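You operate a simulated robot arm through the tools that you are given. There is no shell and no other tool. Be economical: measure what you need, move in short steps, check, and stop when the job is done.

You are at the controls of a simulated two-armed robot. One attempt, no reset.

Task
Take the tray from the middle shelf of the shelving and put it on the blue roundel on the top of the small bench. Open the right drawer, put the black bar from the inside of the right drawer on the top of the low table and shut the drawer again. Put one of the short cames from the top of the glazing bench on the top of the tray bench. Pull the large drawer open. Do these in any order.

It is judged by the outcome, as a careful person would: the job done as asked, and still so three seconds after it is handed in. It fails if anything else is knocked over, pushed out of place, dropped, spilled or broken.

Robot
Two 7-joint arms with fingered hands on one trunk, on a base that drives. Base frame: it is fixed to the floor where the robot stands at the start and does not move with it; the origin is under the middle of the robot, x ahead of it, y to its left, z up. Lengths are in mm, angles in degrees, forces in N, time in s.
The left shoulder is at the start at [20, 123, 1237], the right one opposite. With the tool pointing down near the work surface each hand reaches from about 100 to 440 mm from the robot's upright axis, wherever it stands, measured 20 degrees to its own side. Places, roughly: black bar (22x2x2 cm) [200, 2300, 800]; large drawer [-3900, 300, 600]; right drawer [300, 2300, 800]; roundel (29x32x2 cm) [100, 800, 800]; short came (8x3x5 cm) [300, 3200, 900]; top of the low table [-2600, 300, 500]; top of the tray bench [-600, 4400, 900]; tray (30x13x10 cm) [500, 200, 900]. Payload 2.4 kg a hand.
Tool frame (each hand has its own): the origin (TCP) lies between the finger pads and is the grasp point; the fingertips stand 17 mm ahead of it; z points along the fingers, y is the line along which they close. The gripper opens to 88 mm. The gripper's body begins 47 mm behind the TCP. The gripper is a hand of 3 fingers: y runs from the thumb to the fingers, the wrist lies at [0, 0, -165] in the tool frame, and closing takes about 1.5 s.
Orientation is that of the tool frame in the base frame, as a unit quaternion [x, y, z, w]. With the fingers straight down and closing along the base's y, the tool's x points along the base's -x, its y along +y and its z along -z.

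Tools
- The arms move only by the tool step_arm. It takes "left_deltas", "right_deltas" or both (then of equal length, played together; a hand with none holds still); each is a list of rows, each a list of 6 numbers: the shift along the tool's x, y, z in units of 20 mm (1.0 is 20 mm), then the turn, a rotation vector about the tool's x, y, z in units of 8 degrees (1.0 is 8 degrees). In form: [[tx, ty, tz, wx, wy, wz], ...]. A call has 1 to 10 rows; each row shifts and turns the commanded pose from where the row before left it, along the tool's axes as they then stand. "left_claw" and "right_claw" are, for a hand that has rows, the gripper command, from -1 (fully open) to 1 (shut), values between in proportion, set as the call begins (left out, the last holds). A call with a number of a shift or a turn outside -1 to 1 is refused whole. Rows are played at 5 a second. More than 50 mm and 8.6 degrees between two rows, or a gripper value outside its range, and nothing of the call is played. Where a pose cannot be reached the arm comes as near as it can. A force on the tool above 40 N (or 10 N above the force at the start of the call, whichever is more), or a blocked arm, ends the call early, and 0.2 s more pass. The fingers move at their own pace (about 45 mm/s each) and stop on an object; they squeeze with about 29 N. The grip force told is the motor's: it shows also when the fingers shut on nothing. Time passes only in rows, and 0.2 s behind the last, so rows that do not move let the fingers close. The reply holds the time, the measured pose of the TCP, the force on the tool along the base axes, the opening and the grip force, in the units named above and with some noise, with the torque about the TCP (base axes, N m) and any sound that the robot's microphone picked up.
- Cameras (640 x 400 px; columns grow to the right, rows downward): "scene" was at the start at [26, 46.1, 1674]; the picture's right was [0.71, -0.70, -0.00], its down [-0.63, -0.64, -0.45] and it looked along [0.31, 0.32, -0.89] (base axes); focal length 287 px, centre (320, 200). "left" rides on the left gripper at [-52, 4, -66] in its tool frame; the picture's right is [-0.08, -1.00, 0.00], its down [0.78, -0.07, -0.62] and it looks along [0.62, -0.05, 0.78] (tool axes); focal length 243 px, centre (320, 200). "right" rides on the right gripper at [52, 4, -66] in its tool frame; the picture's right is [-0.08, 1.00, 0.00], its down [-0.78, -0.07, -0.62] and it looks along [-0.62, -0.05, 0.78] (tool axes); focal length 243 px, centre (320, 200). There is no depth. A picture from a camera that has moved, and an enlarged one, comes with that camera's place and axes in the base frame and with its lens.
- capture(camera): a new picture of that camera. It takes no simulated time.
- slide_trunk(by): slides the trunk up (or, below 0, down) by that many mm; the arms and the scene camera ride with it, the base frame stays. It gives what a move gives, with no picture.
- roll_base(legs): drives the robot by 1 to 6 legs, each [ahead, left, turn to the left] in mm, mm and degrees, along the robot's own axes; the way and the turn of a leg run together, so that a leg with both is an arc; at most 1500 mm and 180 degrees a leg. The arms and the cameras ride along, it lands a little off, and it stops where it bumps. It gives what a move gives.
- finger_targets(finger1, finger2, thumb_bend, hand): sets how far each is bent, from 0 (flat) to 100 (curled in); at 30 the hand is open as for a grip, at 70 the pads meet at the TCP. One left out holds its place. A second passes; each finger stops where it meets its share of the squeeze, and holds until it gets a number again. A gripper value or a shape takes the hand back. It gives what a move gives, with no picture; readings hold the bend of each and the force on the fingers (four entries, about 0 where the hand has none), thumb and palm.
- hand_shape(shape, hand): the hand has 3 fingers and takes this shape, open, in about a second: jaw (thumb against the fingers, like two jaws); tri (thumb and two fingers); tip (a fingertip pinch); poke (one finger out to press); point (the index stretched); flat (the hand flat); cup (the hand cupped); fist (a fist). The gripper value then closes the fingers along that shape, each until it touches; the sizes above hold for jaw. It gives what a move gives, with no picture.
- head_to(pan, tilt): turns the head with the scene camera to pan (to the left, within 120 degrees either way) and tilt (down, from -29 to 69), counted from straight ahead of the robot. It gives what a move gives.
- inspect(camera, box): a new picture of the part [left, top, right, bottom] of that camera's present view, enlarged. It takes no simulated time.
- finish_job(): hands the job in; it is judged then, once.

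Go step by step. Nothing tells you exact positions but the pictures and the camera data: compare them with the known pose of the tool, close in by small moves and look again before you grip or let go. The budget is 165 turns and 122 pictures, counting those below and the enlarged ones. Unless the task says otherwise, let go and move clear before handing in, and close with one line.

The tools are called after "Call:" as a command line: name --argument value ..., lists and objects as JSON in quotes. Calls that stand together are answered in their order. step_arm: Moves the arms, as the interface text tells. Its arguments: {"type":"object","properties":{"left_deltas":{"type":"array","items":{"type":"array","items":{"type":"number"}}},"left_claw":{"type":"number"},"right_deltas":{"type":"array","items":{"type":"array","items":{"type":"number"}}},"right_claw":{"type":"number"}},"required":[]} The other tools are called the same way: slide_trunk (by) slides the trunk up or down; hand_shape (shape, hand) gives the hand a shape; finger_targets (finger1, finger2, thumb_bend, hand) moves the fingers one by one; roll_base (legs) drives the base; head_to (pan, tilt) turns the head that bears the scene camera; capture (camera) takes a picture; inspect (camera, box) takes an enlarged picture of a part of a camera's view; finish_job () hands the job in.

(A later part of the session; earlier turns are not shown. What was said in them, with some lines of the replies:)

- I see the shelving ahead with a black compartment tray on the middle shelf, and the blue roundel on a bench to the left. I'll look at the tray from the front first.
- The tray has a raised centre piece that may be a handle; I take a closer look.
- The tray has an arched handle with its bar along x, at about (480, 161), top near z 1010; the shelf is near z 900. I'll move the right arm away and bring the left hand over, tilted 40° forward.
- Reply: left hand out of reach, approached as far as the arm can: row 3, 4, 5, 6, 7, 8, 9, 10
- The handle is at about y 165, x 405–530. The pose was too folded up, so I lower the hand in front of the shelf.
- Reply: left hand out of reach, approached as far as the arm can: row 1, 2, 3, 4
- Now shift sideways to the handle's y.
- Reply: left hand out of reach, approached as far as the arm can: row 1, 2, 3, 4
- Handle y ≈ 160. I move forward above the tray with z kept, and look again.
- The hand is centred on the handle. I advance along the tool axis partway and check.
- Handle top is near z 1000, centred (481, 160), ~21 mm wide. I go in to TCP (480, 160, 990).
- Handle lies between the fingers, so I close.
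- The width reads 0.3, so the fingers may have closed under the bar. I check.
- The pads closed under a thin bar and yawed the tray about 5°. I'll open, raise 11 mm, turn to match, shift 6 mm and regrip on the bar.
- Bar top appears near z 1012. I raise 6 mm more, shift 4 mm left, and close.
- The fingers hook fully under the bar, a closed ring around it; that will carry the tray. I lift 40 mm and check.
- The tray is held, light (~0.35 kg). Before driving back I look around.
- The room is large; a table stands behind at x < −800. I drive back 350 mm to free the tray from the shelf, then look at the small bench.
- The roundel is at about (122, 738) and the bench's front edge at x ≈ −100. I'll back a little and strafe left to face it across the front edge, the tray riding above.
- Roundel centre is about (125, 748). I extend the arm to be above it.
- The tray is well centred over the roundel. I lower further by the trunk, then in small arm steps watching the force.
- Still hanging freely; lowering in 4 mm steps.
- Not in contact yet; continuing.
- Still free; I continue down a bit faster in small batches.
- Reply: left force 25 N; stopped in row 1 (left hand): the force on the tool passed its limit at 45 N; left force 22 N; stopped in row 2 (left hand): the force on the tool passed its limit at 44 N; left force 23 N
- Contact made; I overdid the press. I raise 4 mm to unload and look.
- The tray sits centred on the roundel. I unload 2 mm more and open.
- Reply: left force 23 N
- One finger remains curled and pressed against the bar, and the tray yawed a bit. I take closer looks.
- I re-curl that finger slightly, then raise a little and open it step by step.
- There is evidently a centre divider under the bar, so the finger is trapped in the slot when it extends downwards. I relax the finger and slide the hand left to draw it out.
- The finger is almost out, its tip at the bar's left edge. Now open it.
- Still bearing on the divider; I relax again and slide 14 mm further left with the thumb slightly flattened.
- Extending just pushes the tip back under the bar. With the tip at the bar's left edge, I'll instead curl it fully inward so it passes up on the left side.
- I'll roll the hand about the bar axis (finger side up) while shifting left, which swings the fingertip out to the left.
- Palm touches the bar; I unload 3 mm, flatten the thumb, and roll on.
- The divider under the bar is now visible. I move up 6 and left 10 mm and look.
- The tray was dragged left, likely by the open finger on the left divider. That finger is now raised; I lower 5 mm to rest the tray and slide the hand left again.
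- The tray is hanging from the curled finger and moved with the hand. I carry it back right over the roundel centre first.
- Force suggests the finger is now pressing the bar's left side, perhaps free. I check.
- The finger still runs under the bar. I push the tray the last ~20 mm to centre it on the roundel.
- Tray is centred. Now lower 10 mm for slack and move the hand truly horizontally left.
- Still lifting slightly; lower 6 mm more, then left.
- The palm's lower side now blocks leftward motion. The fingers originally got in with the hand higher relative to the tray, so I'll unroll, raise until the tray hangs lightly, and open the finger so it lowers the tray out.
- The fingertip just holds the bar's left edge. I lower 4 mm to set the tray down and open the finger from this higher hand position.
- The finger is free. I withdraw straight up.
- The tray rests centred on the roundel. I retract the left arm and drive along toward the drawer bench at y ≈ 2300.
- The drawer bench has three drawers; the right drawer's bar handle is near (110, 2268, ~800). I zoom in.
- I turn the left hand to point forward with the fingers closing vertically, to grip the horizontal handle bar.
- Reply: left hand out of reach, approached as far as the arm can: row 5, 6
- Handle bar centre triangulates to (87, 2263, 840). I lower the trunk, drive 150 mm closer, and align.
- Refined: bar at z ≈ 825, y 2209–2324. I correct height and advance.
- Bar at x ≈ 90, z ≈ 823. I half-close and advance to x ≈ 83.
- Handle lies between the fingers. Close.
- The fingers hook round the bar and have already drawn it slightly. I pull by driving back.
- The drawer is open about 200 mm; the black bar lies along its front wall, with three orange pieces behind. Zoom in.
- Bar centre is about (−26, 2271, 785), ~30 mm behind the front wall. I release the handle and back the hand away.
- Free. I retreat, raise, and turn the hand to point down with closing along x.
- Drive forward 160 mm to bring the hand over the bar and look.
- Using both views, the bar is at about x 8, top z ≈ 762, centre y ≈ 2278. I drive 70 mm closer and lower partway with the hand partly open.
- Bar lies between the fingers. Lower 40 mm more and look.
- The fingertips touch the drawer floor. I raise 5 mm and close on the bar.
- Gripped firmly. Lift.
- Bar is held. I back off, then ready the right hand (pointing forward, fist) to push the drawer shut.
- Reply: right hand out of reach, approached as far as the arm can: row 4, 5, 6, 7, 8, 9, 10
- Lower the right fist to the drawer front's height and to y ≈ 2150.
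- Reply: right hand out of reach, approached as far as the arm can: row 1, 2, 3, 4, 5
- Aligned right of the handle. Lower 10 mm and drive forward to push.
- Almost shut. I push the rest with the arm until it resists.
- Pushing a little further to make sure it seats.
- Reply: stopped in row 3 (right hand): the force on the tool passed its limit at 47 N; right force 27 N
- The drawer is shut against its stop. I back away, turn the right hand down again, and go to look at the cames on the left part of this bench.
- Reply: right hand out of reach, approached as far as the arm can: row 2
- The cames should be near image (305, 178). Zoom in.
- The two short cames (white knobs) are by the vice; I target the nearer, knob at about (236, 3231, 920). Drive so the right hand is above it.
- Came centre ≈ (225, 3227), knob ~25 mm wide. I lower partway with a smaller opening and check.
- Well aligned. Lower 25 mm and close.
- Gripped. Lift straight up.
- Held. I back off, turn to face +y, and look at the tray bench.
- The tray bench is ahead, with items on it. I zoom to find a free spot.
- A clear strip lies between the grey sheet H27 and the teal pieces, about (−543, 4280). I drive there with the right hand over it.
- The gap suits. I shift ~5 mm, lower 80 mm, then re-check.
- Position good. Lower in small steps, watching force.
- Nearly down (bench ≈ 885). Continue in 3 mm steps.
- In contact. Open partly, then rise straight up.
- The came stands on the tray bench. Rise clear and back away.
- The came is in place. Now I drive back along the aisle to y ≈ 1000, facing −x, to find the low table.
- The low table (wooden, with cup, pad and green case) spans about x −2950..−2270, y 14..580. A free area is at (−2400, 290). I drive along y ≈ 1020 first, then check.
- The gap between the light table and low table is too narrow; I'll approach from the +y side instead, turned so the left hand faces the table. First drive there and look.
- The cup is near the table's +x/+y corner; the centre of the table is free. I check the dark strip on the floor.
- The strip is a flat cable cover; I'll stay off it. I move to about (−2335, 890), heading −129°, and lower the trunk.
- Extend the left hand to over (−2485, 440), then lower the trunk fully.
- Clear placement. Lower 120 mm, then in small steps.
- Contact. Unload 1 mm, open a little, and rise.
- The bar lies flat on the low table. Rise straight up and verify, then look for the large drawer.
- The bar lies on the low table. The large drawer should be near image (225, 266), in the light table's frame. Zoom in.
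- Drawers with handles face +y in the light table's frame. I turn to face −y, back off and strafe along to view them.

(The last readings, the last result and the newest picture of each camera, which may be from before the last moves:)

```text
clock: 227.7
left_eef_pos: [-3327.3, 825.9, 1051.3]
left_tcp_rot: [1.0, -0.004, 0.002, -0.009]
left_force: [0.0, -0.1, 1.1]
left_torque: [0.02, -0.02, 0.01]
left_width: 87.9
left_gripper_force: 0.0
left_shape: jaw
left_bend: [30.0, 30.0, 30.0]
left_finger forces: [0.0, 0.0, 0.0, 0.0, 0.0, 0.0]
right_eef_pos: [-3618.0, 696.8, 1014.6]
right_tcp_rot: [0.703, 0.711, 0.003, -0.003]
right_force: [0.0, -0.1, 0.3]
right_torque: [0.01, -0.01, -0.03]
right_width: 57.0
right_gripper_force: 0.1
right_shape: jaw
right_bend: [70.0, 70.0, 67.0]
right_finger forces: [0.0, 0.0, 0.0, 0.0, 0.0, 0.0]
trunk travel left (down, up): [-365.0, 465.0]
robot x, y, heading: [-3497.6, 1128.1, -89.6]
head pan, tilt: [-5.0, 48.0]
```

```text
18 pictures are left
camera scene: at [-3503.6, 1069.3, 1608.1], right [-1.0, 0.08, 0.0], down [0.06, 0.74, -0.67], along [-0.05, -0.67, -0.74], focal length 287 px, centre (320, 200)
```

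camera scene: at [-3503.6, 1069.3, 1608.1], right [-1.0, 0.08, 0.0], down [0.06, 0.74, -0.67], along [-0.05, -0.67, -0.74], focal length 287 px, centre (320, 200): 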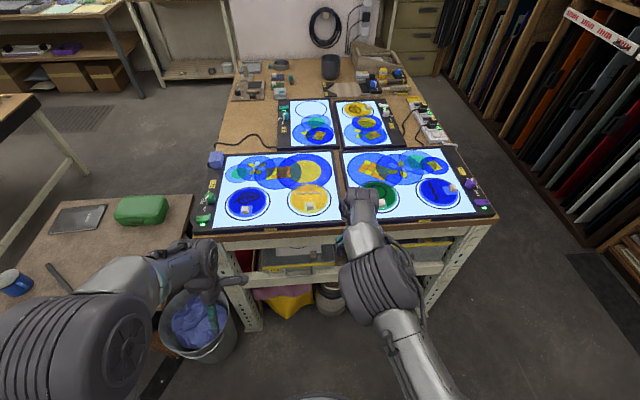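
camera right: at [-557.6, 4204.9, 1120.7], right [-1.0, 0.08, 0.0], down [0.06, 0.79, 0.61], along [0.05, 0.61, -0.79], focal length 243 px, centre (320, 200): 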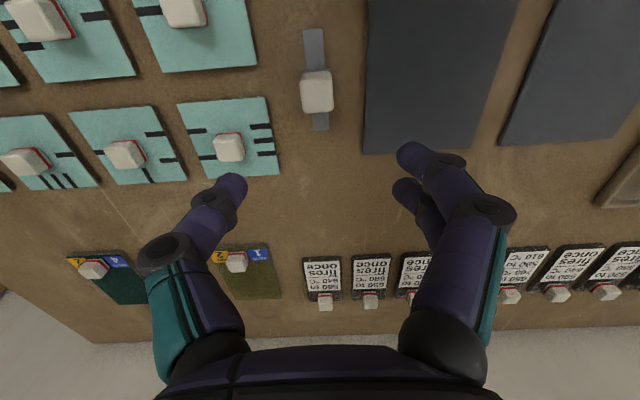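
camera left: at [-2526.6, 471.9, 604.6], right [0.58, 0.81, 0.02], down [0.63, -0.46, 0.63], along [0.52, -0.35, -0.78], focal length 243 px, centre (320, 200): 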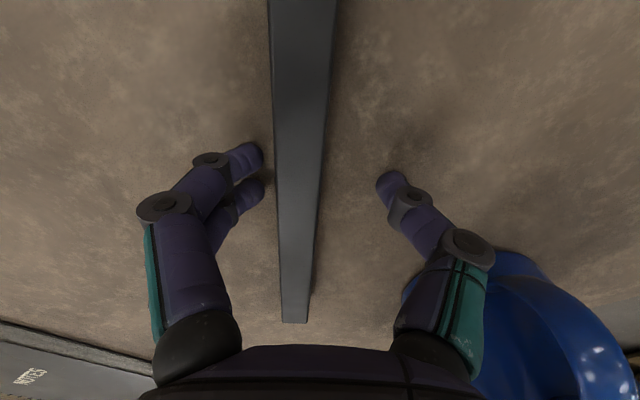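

Right arm blocks the view of the right-hand drawer. I retract it, strafe 250 mm right and lower the view.

Call:
step_arm --right_deltas '[[1, 0, 0, 0, 0, 0], [1, 0, 0, 0, 0, 0], [1, 0, 0, 0, 0, 0], [1, 0, 0, 0, 0, 0], [1, 0, 0, 0, 0, 0], [1, 0, 0, 0, 0, 0], [1, 0, 0, 0, 0, 0], [1, -0.5, 0, 0, 0, 0]]'

Call:
roll_base --legs '[[-150, 0, 0], [0, -420, 0]]'

Call:
slide_trunk --by -330

Call:
head_to --pan 5 --tilt 42

Call:
capture --camera "scene"

```text
clock: 229.5
left_eef_pos: [-3325.5, 825.4, 1050.9]
left_tcp_rot: [1.0, -0.004, 0.002, -0.009]
left_force: [0.6, 0.3, -0.2]
left_torque: [-0.01, -0.01, 0.02]
left_width: 88.0
left_gripper_force: 0.0
left_shape: jaw
left_bend: [30.0, 30.0, 30.0]
left_finger forces: [0.1, 0.1, 0.0, 0.1, 0.0, 0.0]
right_eef_pos: [-3629.1, 858.9, 1014.2]
right_tcp_rot: [0.703, 0.711, 0.003, -0.002]
right_force: [0.0, -0.3, 0.0]
right_torque: [-0.03, 0.01, 0.02]
right_width: 57.0
right_gripper_force: 0.0
right_shape: jaw
right_bend: [70.0, 70.0, 67.0]
right_finger forces: [0.0, 0.0, 0.0, 0.1, 0.0, 0.1]
trunk travel left (down, up): [-365.0, 465.0]
robot x, y, heading: [-3501.2, 1127.0, -89.6]
head pan, tilt: [-5.0, 48.0]
```

```text
clock: 233.1
left_eef_pos: [-3755.5, 971.9, 1051.5]
left_tcp_rot: [1.0, -0.006, 0.003, -0.009]
left_force: [-0.1, 0.3, -0.4]
left_torque: [0.01, 0.04, -0.01]
left_width: 87.9
left_gripper_force: 0.1
left_shape: jaw
left_bend: [30.0, 30.0, 30.0]
left_finger forces: [0.0, 0.0, 0.0, 0.0, 0.0, 0.1]
right_eef_pos: [-4058.4, 1005.7, 1012.9]
right_tcp_rot: [0.705, 0.709, 0.004, -0.003]
right_force: [-0.1, 0.7, 0.1]
right_torque: [0.01, 0.03, -0.01]
right_width: 57.2
right_gripper_force: 0.2
right_shape: jaw
right_bend: [70.0, 70.0, 67.0]
right_finger forces: [0.0, 0.0, 0.0, 0.1, 0.0, 0.0]
trunk travel left (down, up): [-365.0, 465.0]
robot x, y, heading: [-3927.7, 1274.0, -89.8]
head pan, tilt: [-5.0, 48.0]
```

```text
clock: 236.3
left_eef_pos: [-3755.0, 971.8, 720.9]
left_tcp_rot: [1.0, -0.007, 0.002, -0.009]
left_force: [-0.6, 0.3, 0.5]
left_torque: [-0.05, 0.02, 0.02]
left_width: 88.0
left_gripper_force: 0.1
left_shape: jaw
left_bend: [30.0, 30.0, 30.0]
left_finger forces: [0.0, 0.0, 0.0, 0.0, 0.0, 0.1]
right_eef_pos: [-4058.4, 1006.3, 685.9]
right_tcp_rot: [0.705, 0.71, 0.004, -0.004]
right_force: [0.1, -0.3, -0.2]
right_torque: [0.0, -0.02, 0.01]
right_width: 56.9
right_gripper_force: 0.0
right_shape: jaw
right_bend: [70.0, 70.0, 67.0]
right_finger forces: [0.1, 0.0, 0.0, 0.0, 0.1, 0.1]
trunk travel left (down, up): [-35.0, 795.0]
robot x, y, heading: [-3927.4, 1274.4, -89.7]
head pan, tilt: [-5.0, 48.0]
```

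```text
clock: 237.0
left_eef_pos: [-3753.8, 972.1, 721.0]
left_tcp_rot: [1.0, -0.006, 0.003, -0.009]
left_force: [-0.1, 0.6, 0.6]
left_torque: [-0.03, 0.0, 0.02]
left_width: 87.7
left_gripper_force: 0.1
left_shape: jaw
left_bend: [30.0, 30.0, 30.0]
left_finger forces: [0.1, 0.0, 0.0, 0.0, 0.1, 0.0]
right_eef_pos: [-4058.1, 1004.8, 684.6]
right_tcp_rot: [0.705, 0.71, 0.003, -0.003]
right_force: [-0.5, 0.0, -0.6]
right_torque: [0.01, 0.01, 0.0]
right_width: 56.5
right_gripper_force: 0.1
right_shape: jaw
right_bend: [70.0, 70.0, 67.0]
right_finger forces: [0.1, 0.0, 0.0, 0.0, 0.0, 0.0]
trunk travel left (down, up): [-35.0, 795.0]
robot x, y, heading: [-3925.4, 1273.7, -89.7]
head pan, tilt: [5.0, 42.0]
```

```text
17 pictures are left
camera scene: at [-3916.4, 1211.8, 1286.6], right [-1.0, -0.09, 0.0], down [-0.06, 0.67, -0.74], along [0.07, -0.74, -0.67], focal length 287 px, centre (320, 200)
```

scene: 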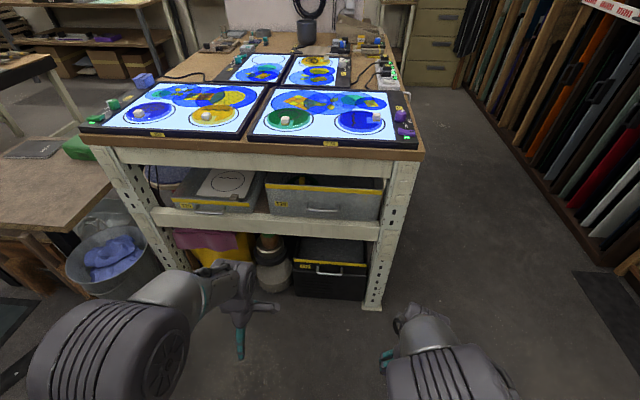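

The upper-right drawer matches (−3900, ~, 600). Zoom.

Call:
inspect --camera "scene" --box '[160, 150, 420, 310]'

```text
2.46 times, centred on (290, 230) of scene
camera zoom: at [-3916.4, 1211.8, 1286.6], right [-1.0, -0.09, 0.0], down [-0.06, 0.67, -0.74], along [0.07, -0.74, -0.67], focal length 706 px, centre (394, 126)
```

zoom: 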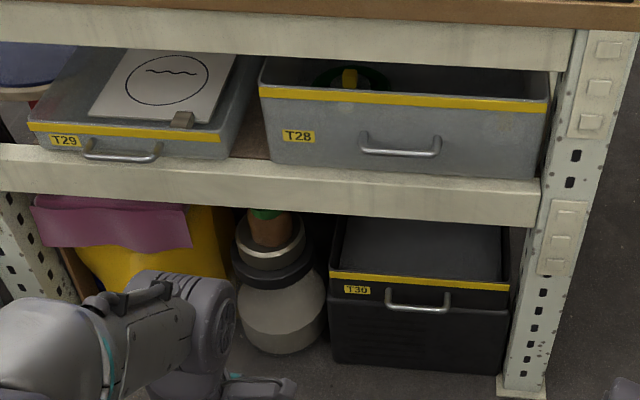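

T28 (upper right, the large tub drawer) is the target; handle near (−3861, ~550, ~640). I turn the left hand forward-pointing and align laterally.

Call:
step_arm --left_deltas '[[0, 0, 0, -1, 0, 0], [0, 0, 0, -1, 0, 0], [0, 0, 0, -1, 0, 0], [0, 0, 0, -1, 0, 0], [0, 0, 0, -1, 0, 0], [0, 0, 0, -1, 0, 0], [0, 0, 0, -1, 0, 0], [0, 0, 0, -1, 0, 0], [0, 0, 0, -1, 0, 0], [0, 0, 0, -1, 0, 0]]'

Call:
step_arm --left_deltas '[[0, 0, 0, -0.65, 0, 0], [0, -1, 0, -0.6, 0, 0], [0, -1, 0, 0, 0, 0], [0, -1, 0, 0, 0, 0], [0, -1, 0, 0, 0, 0]]' --left_claw 0

Call:
roll_base --legs '[[0, -105, 0], [120, 0, 0]]'

Call:
capture --camera "left"

```text
clock: 239.2
left_eef_pos: [-3760.0, 911.8, 721.9]
left_tcp_rot: [0.772, -0.006, -0.002, 0.636]
left_force: [0.9, 0.1, -0.6]
left_torque: [0.0, -0.04, 0.0]
left_width: 87.8
left_gripper_force: 0.1
left_shape: jaw
left_bend: [30.0, 30.0, 30.0]
left_finger forces: [0.1, 0.0, 0.1, 0.0, 0.1, 0.1]
left hand out of reach, approached as far as the arm can: row 5, 6, 7, 8, 9
right_eef_pos: [-4057.8, 1005.8, 685.2]
right_tcp_rot: [0.704, 0.71, 0.003, -0.003]
right_force: [-0.1, -0.7, -0.3]
right_torque: [0.04, -0.02, 0.04]
right_width: 57.1
right_gripper_force: 0.0
right_shape: jaw
right_bend: [70.0, 70.0, 67.0]
right_finger forces: [0.1, 0.1, 0.0, 0.0, 0.1, 0.1]
trunk travel left (down, up): [-35.0, 795.0]
robot x, y, heading: [-3922.6, 1276.8, -89.9]
head pan, tilt: [5.0, 42.0]
```

```text
clock: 240.4
left_eef_pos: [-3759.9, 915.9, 640.7]
left_tcp_rot: [0.713, -0.006, -0.002, 0.701]
left_force: [-0.5, -0.1, 1.1]
left_torque: [-0.01, 0.02, -0.01]
left_width: 44.4
left_gripper_force: 0.1
left_shape: jaw
left_bend: [72.0, 72.0, 70.0]
left_finger forces: [0.0, 0.1, 0.0, 0.0, 0.1, 0.0]
right_eef_pos: [-4057.1, 1004.9, 684.7]
right_tcp_rot: [0.705, 0.709, 0.002, -0.004]
right_force: [0.5, 0.0, -0.7]
right_torque: [-0.01, -0.01, 0.02]
right_width: 56.9
right_gripper_force: 0.1
right_shape: jaw
right_bend: [70.0, 70.0, 67.0]
right_finger forces: [0.0, 0.1, 0.0, 0.1, 0.0, 0.0]
trunk travel left (down, up): [-35.0, 795.0]
robot x, y, heading: [-3925.9, 1272.9, -89.8]
head pan, tilt: [5.0, 42.0]
```

```text
clock: 242.4
left_eef_pos: [-3861.3, 793.8, 640.2]
left_tcp_rot: [0.714, -0.007, -0.002, 0.7]
left_force: [0.5, -0.2, 0.4]
left_torque: [-0.03, 0.0, -0.02]
left_width: 44.6
left_gripper_force: 0.0
left_shape: jaw
left_bend: [72.0, 72.0, 70.0]
left_finger forces: [0.0, 0.1, 0.1, 0.1, 0.0, 0.0]
right_eef_pos: [-4161.0, 885.5, 683.9]
right_tcp_rot: [0.706, 0.708, 0.003, -0.003]
right_force: [-0.1, 0.1, 0.0]
right_torque: [0.01, 0.01, 0.02]
right_width: 57.1
right_gripper_force: 0.0
right_shape: jaw
right_bend: [70.0, 70.0, 67.0]
right_finger forces: [0.0, 0.0, 0.0, 0.1, 0.0, 0.0]
trunk travel left (down, up): [-35.0, 795.0]
robot x, y, heading: [-4031.9, 1156.5, -90.0]
head pan, tilt: [5.0, 42.0]
```

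```text
15 pictures are left
camera left: at [-3912.5, 859.7, 646.9], right [-0.08, 0.02, -1.0], down [0.79, 0.61, -0.05], along [0.61, -0.79, -0.06], focal length 243 px, centre (320, 200)
```

left: 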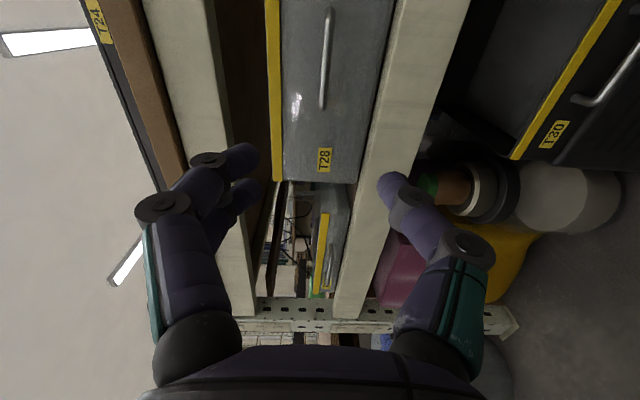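

Handle bar centre is (−3864, 536, 631). Drive 185 mm forward, adjust height.

Call:
roll_base --legs '[[185, 0, 0]]'

Call:
step_arm --left_deltas '[[0, -0.45, 0, 0, 0, 0], [0, 0, 0, 0, 0, 0]]'

Call:
capture --camera "left"

```text
clock: 244.0
left_eef_pos: [-3861.3, 608.4, 640.9]
left_tcp_rot: [0.713, -0.007, -0.002, 0.701]
left_force: [0.0, 0.6, 0.3]
left_torque: [-0.02, 0.01, 0.02]
left_width: 44.2
left_gripper_force: 0.1
left_shape: jaw
left_bend: [72.0, 72.0, 70.0]
left_finger forces: [0.1, 0.1, 0.1, 0.0, 0.0, 0.1]
right_eef_pos: [-4159.7, 700.3, 684.4]
right_tcp_rot: [0.705, 0.709, 0.003, -0.003]
right_force: [-0.8, 0.3, 0.3]
right_torque: [0.0, 0.02, -0.02]
right_width: 56.8
right_gripper_force: 0.0
right_shape: jaw
right_bend: [70.0, 70.0, 67.0]
right_finger forces: [0.1, 0.1, 0.0, 0.0, 0.0, 0.1]
trunk travel left (down, up): [-35.0, 795.0]
robot x, y, heading: [-4026.3, 971.0, -89.7]
head pan, tilt: [5.0, 42.0]
```

```text
clock: 244.6
left_eef_pos: [-3860.7, 608.1, 632.0]
left_tcp_rot: [0.713, -0.006, -0.003, 0.701]
left_force: [0.3, -1.2, 0.1]
left_torque: [-0.03, -0.01, 0.0]
left_width: 44.6
left_gripper_force: 0.0
left_shape: jaw
left_bend: [72.0, 72.0, 70.0]
left_finger forces: [0.0, 0.1, 0.1, 0.1, 0.0, 0.1]
right_eef_pos: [-4159.7, 698.7, 685.4]
right_tcp_rot: [0.705, 0.709, 0.003, -0.003]
right_force: [-0.1, 0.5, 0.2]
right_torque: [-0.01, 0.04, 0.02]
right_width: 57.1
right_gripper_force: 0.0
right_shape: jaw
right_bend: [70.0, 70.0, 67.0]
right_finger forces: [0.0, 0.0, 0.1, 0.1, 0.0, 0.1]
trunk travel left (down, up): [-35.0, 795.0]
robot x, y, heading: [-4024.6, 969.0, -89.8]
head pan, tilt: [5.0, 42.0]
```

```text
14 pictures are left
camera left: at [-3912.4, 673.3, 638.7], right [-0.08, 0.02, -1.0], down [0.79, 0.61, -0.05], along [0.61, -0.79, -0.06], focal length 243 px, centre (320, 200)
```

left: 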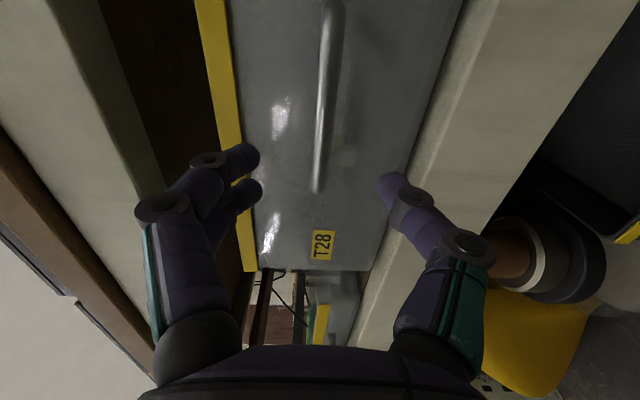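

Aligned. Advance 66 mm to the handle.

Call:
step_arm --left_deltas '[[0, -0.05, 0.85, 0, 0, 0], [0, 0, 0.85, 0, 0, 0], [0, 0, 0.85, 0, 0, 0], [0, 0, 0.8, 0, 0, 0], [0, 0, 0, 0, 0, 0]]'

Call:
step_arm --left_deltas '[[0, 0, 0, 0, 0, 0], [0, 0, 0, 0, 0, 0], [0, 0, 0, 0, 0, 0], [0, 0, 0, 0, 0, 0], [0, 0, 0, 0, 0, 0], [0, 0, 0, 0, 0, 0]]' --left_claw 1

Call:
capture --camera "left"

```text
clock: 245.8
left_eef_pos: [-3861.1, 541.5, 628.6]
left_tcp_rot: [0.714, -0.007, -0.002, 0.701]
left_force: [0.5, -0.3, -0.2]
left_torque: [-0.02, -0.01, -0.01]
left_width: 44.4
left_gripper_force: 0.1
left_shape: jaw
left_bend: [72.0, 72.0, 70.0]
left_finger forces: [0.1, 0.0, 0.0, 0.0, 0.1, 0.0]
right_eef_pos: [-4160.8, 699.6, 685.2]
right_tcp_rot: [0.705, 0.709, 0.003, -0.003]
right_force: [0.1, -0.3, 0.3]
right_torque: [-0.02, 0.04, 0.02]
right_width: 57.0
right_gripper_force: 0.1
right_shape: jaw
right_bend: [70.0, 70.0, 67.0]
right_finger forces: [0.0, 0.0, 0.1, 0.1, 0.0, 0.1]
trunk travel left (down, up): [-35.0, 795.0]
robot x, y, heading: [-4028.1, 967.5, -89.9]
head pan, tilt: [5.0, 42.0]
```

```text
clock: 247.2
left_eef_pos: [-3860.8, 541.4, 628.8]
left_tcp_rot: [0.714, -0.007, -0.003, 0.7]
left_force: [-0.2, 2.1, 0.2]
left_torque: [-0.01, 0.02, 0.02]
left_width: 0.0
left_gripper_force: 29.1
left_shape: jaw
left_bend: [69.0, 70.0, 80.0]
left_finger forces: [0.3, 0.6, 0.0, 0.0, 0.1, 0.1]
right_eef_pos: [-4160.2, 699.2, 684.4]
right_tcp_rot: [0.706, 0.708, 0.003, -0.003]
right_force: [-0.4, 0.8, -0.1]
right_torque: [-0.01, -0.02, -0.03]
right_width: 57.0
right_gripper_force: 0.1
right_shape: jaw
right_bend: [70.0, 70.0, 67.0]
right_finger forces: [0.0, 0.1, 0.0, 0.1, 0.0, 0.1]
trunk travel left (down, up): [-35.0, 795.0]
robot x, y, heading: [-4027.4, 968.2, -89.9]
head pan, tilt: [5.0, 42.0]
```

```text
13 pictures are left
camera left: at [-3912.8, 606.8, 635.5], right [-0.08, 0.02, -1.0], down [0.79, 0.61, -0.05], along [0.61, -0.79, -0.06], focal length 243 px, centre (320, 200)
```

left: 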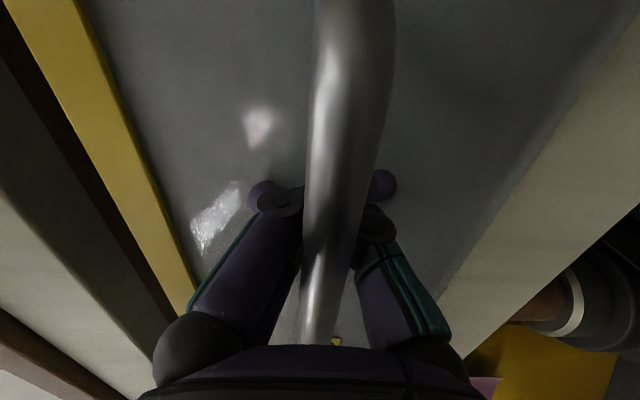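

Hooked behind the handle. Pull by driving back 220 mm.

Call:
roll_base --legs '[[-220, 0, 0]]'

Call:
capture --camera "scene"

```text
clock: 248.8
left_eef_pos: [-3861.1, 763.8, 628.7]
left_tcp_rot: [0.713, -0.006, -0.003, 0.701]
left_force: [-0.3, -0.4, -0.3]
left_torque: [-0.01, -0.05, 0.04]
left_width: 0.4
left_gripper_force: 29.4
left_shape: jaw
left_bend: [69.0, 69.0, 80.0]
left_finger forces: [0.0, 0.0, 0.0, 0.1, 0.0, 0.0]
right_eef_pos: [-4160.5, 920.9, 683.9]
right_tcp_rot: [0.705, 0.709, 0.003, -0.003]
right_force: [-0.1, -0.1, -0.6]
right_torque: [0.01, 0.02, -0.02]
right_width: 56.7
right_gripper_force: 0.1
right_shape: jaw
right_bend: [70.0, 70.0, 67.0]
right_finger forces: [0.0, 0.0, 0.0, 0.0, 0.0, 0.1]
trunk travel left (down, up): [-35.0, 795.0]
robot x, y, heading: [-4030.5, 1189.0, -89.7]
head pan, tilt: [5.0, 42.0]
```

```text
12 pictures are left
camera scene: at [-4018.5, 1127.1, 1286.6], right [-1.0, -0.09, 0.0], down [-0.06, 0.67, -0.74], along [0.07, -0.74, -0.67], focal length 287 px, centre (320, 200)
```

scene: 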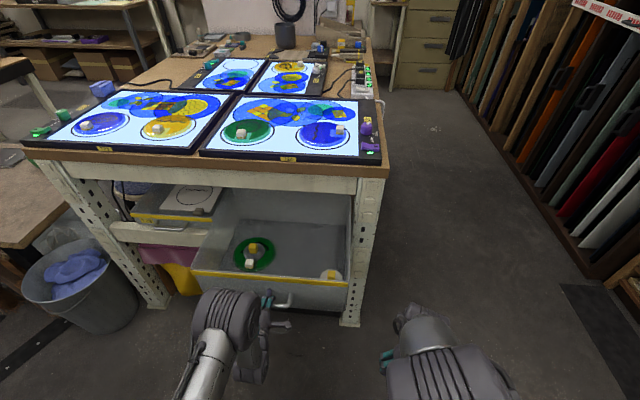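

The drawer is out ~220 mm. A closer look to judge its extent.

Call:
inspect --camera "scene" --box '[120, 150, 400, 330]'

```text
2.22 times, centred on (260, 240) of scene
camera zoom: at [-4018.5, 1127.1, 1286.6], right [-1.0, -0.09, 0.0], down [-0.06, 0.67, -0.74], along [0.07, -0.74, -0.67], focal length 637 px, centre (453, 111)
```

zoom: 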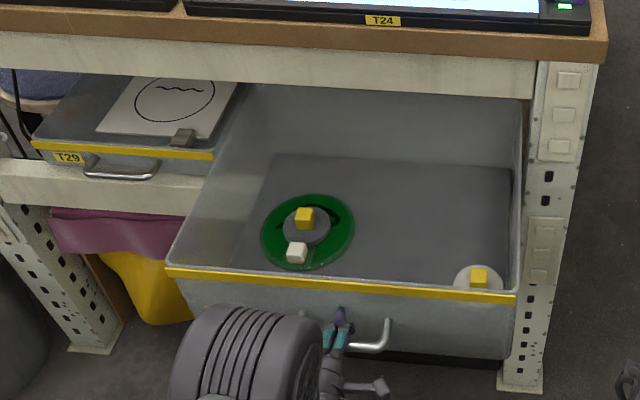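

The drawer is well open and bears no load on the hand. I release the handle and back away.

Call:
step_arm --left_deltas '[[0, 0, 0, 0, 0, 0], [0, 0, 0, 0, 0, 0], [0, 0, 0, 0, 0, 0], [0, 0, 0, 0, 0, 0], [0, 0, 0, 0, 0, 0], [0, 0, 0, 0, 0, 0], [0, 0, 0, 0, 0, 0], [0, 0, 0, 0, 0, 0]]' --left_claw -1

Call:
capture --camera "left"

```text
clock: 250.7
left_eef_pos: [-3863.1, 763.4, 629.4]
left_tcp_rot: [0.713, -0.006, -0.003, 0.701]
left_force: [-0.6, 0.2, 0.2]
left_torque: [0.0, 0.01, -0.01]
left_width: 87.9
left_gripper_force: 0.0
left_shape: jaw
left_bend: [30.0, 30.0, 30.0]
left_finger forces: [0.1, 0.0, 0.0, 0.0, 0.0, 0.0]
right_eef_pos: [-4158.8, 921.1, 684.0]
right_tcp_rot: [0.704, 0.71, 0.003, -0.003]
right_force: [0.2, 0.2, -0.5]
right_torque: [0.02, -0.01, -0.03]
right_width: 57.1
right_gripper_force: 0.2
right_shape: jaw
right_bend: [70.0, 70.0, 67.0]
right_finger forces: [0.0, 0.1, 0.0, 0.0, 0.1, 0.0]
trunk travel left (down, up): [-35.0, 795.0]
robot x, y, heading: [-4028.1, 1189.7, -89.8]
head pan, tilt: [5.0, 42.0]
```

```text
10 pictures are left
camera left: at [-3912.9, 828.7, 635.5], right [-0.08, 0.02, -1.0], down [0.79, 0.61, -0.05], along [0.61, -0.79, -0.06], focal length 243 px, centre (320, 200)
```

left: 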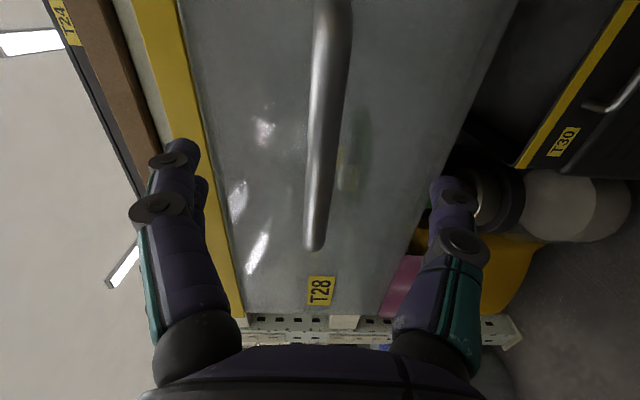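

Fingers are clear of the handle. Back away and make a final check.

Call:
roll_base --legs '[[-200, 0, 0]]'

Call:
capture --camera "scene"

```text
clock: 252.2
left_eef_pos: [-3863.5, 964.4, 628.5]
left_tcp_rot: [0.713, -0.007, -0.003, 0.701]
left_force: [-0.9, 0.0, -0.5]
left_torque: [-0.02, 0.0, 0.02]
left_width: 87.8
left_gripper_force: 0.1
left_shape: jaw
left_bend: [30.0, 30.0, 30.0]
left_finger forces: [0.1, 0.0, 0.0, 0.1, 0.0, 0.0]
right_eef_pos: [-4160.3, 1122.1, 684.1]
right_tcp_rot: [0.704, 0.71, 0.004, -0.004]
right_force: [-1.2, 0.7, -0.4]
right_torque: [0.01, -0.01, -0.02]
right_width: 57.0
right_gripper_force: 0.0
right_shape: jaw
right_bend: [70.0, 70.0, 67.0]
right_finger forces: [0.0, 0.0, 0.0, 0.0, 0.0, 0.0]
trunk travel left (down, up): [-35.0, 795.0]
robot x, y, heading: [-4028.6, 1390.2, -89.6]
head pan, tilt: [5.0, 42.0]
```

```text
9 pictures are left
camera scene: at [-4019.2, 1328.8, 1286.6], right [-1.0, -0.09, 0.0], down [-0.06, 0.67, -0.74], along [0.07, -0.74, -0.67], focal length 287 px, centre (320, 200)
```

scene: 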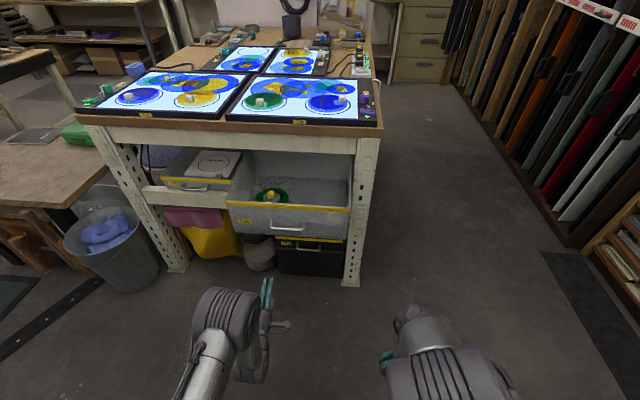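

The drawer stays open, the other three jobs were seen in place when I left them, and both hands are empty and clear, so I hand the job in.

Call:
finish_job

```text
The job is handed in.
```

I did all four jobs and handed the job in: the tray is on the blue roundel, the black bar is on the low table with the right drawer shut, one short came is on the tray bench, and the large drawer (T28) is pulled open. While I was freeing a finger from the tray's handle, I pressed the tray onto the roundel with about 45 N and slid it around. Afterwards the tray was centred and I saw no damage.
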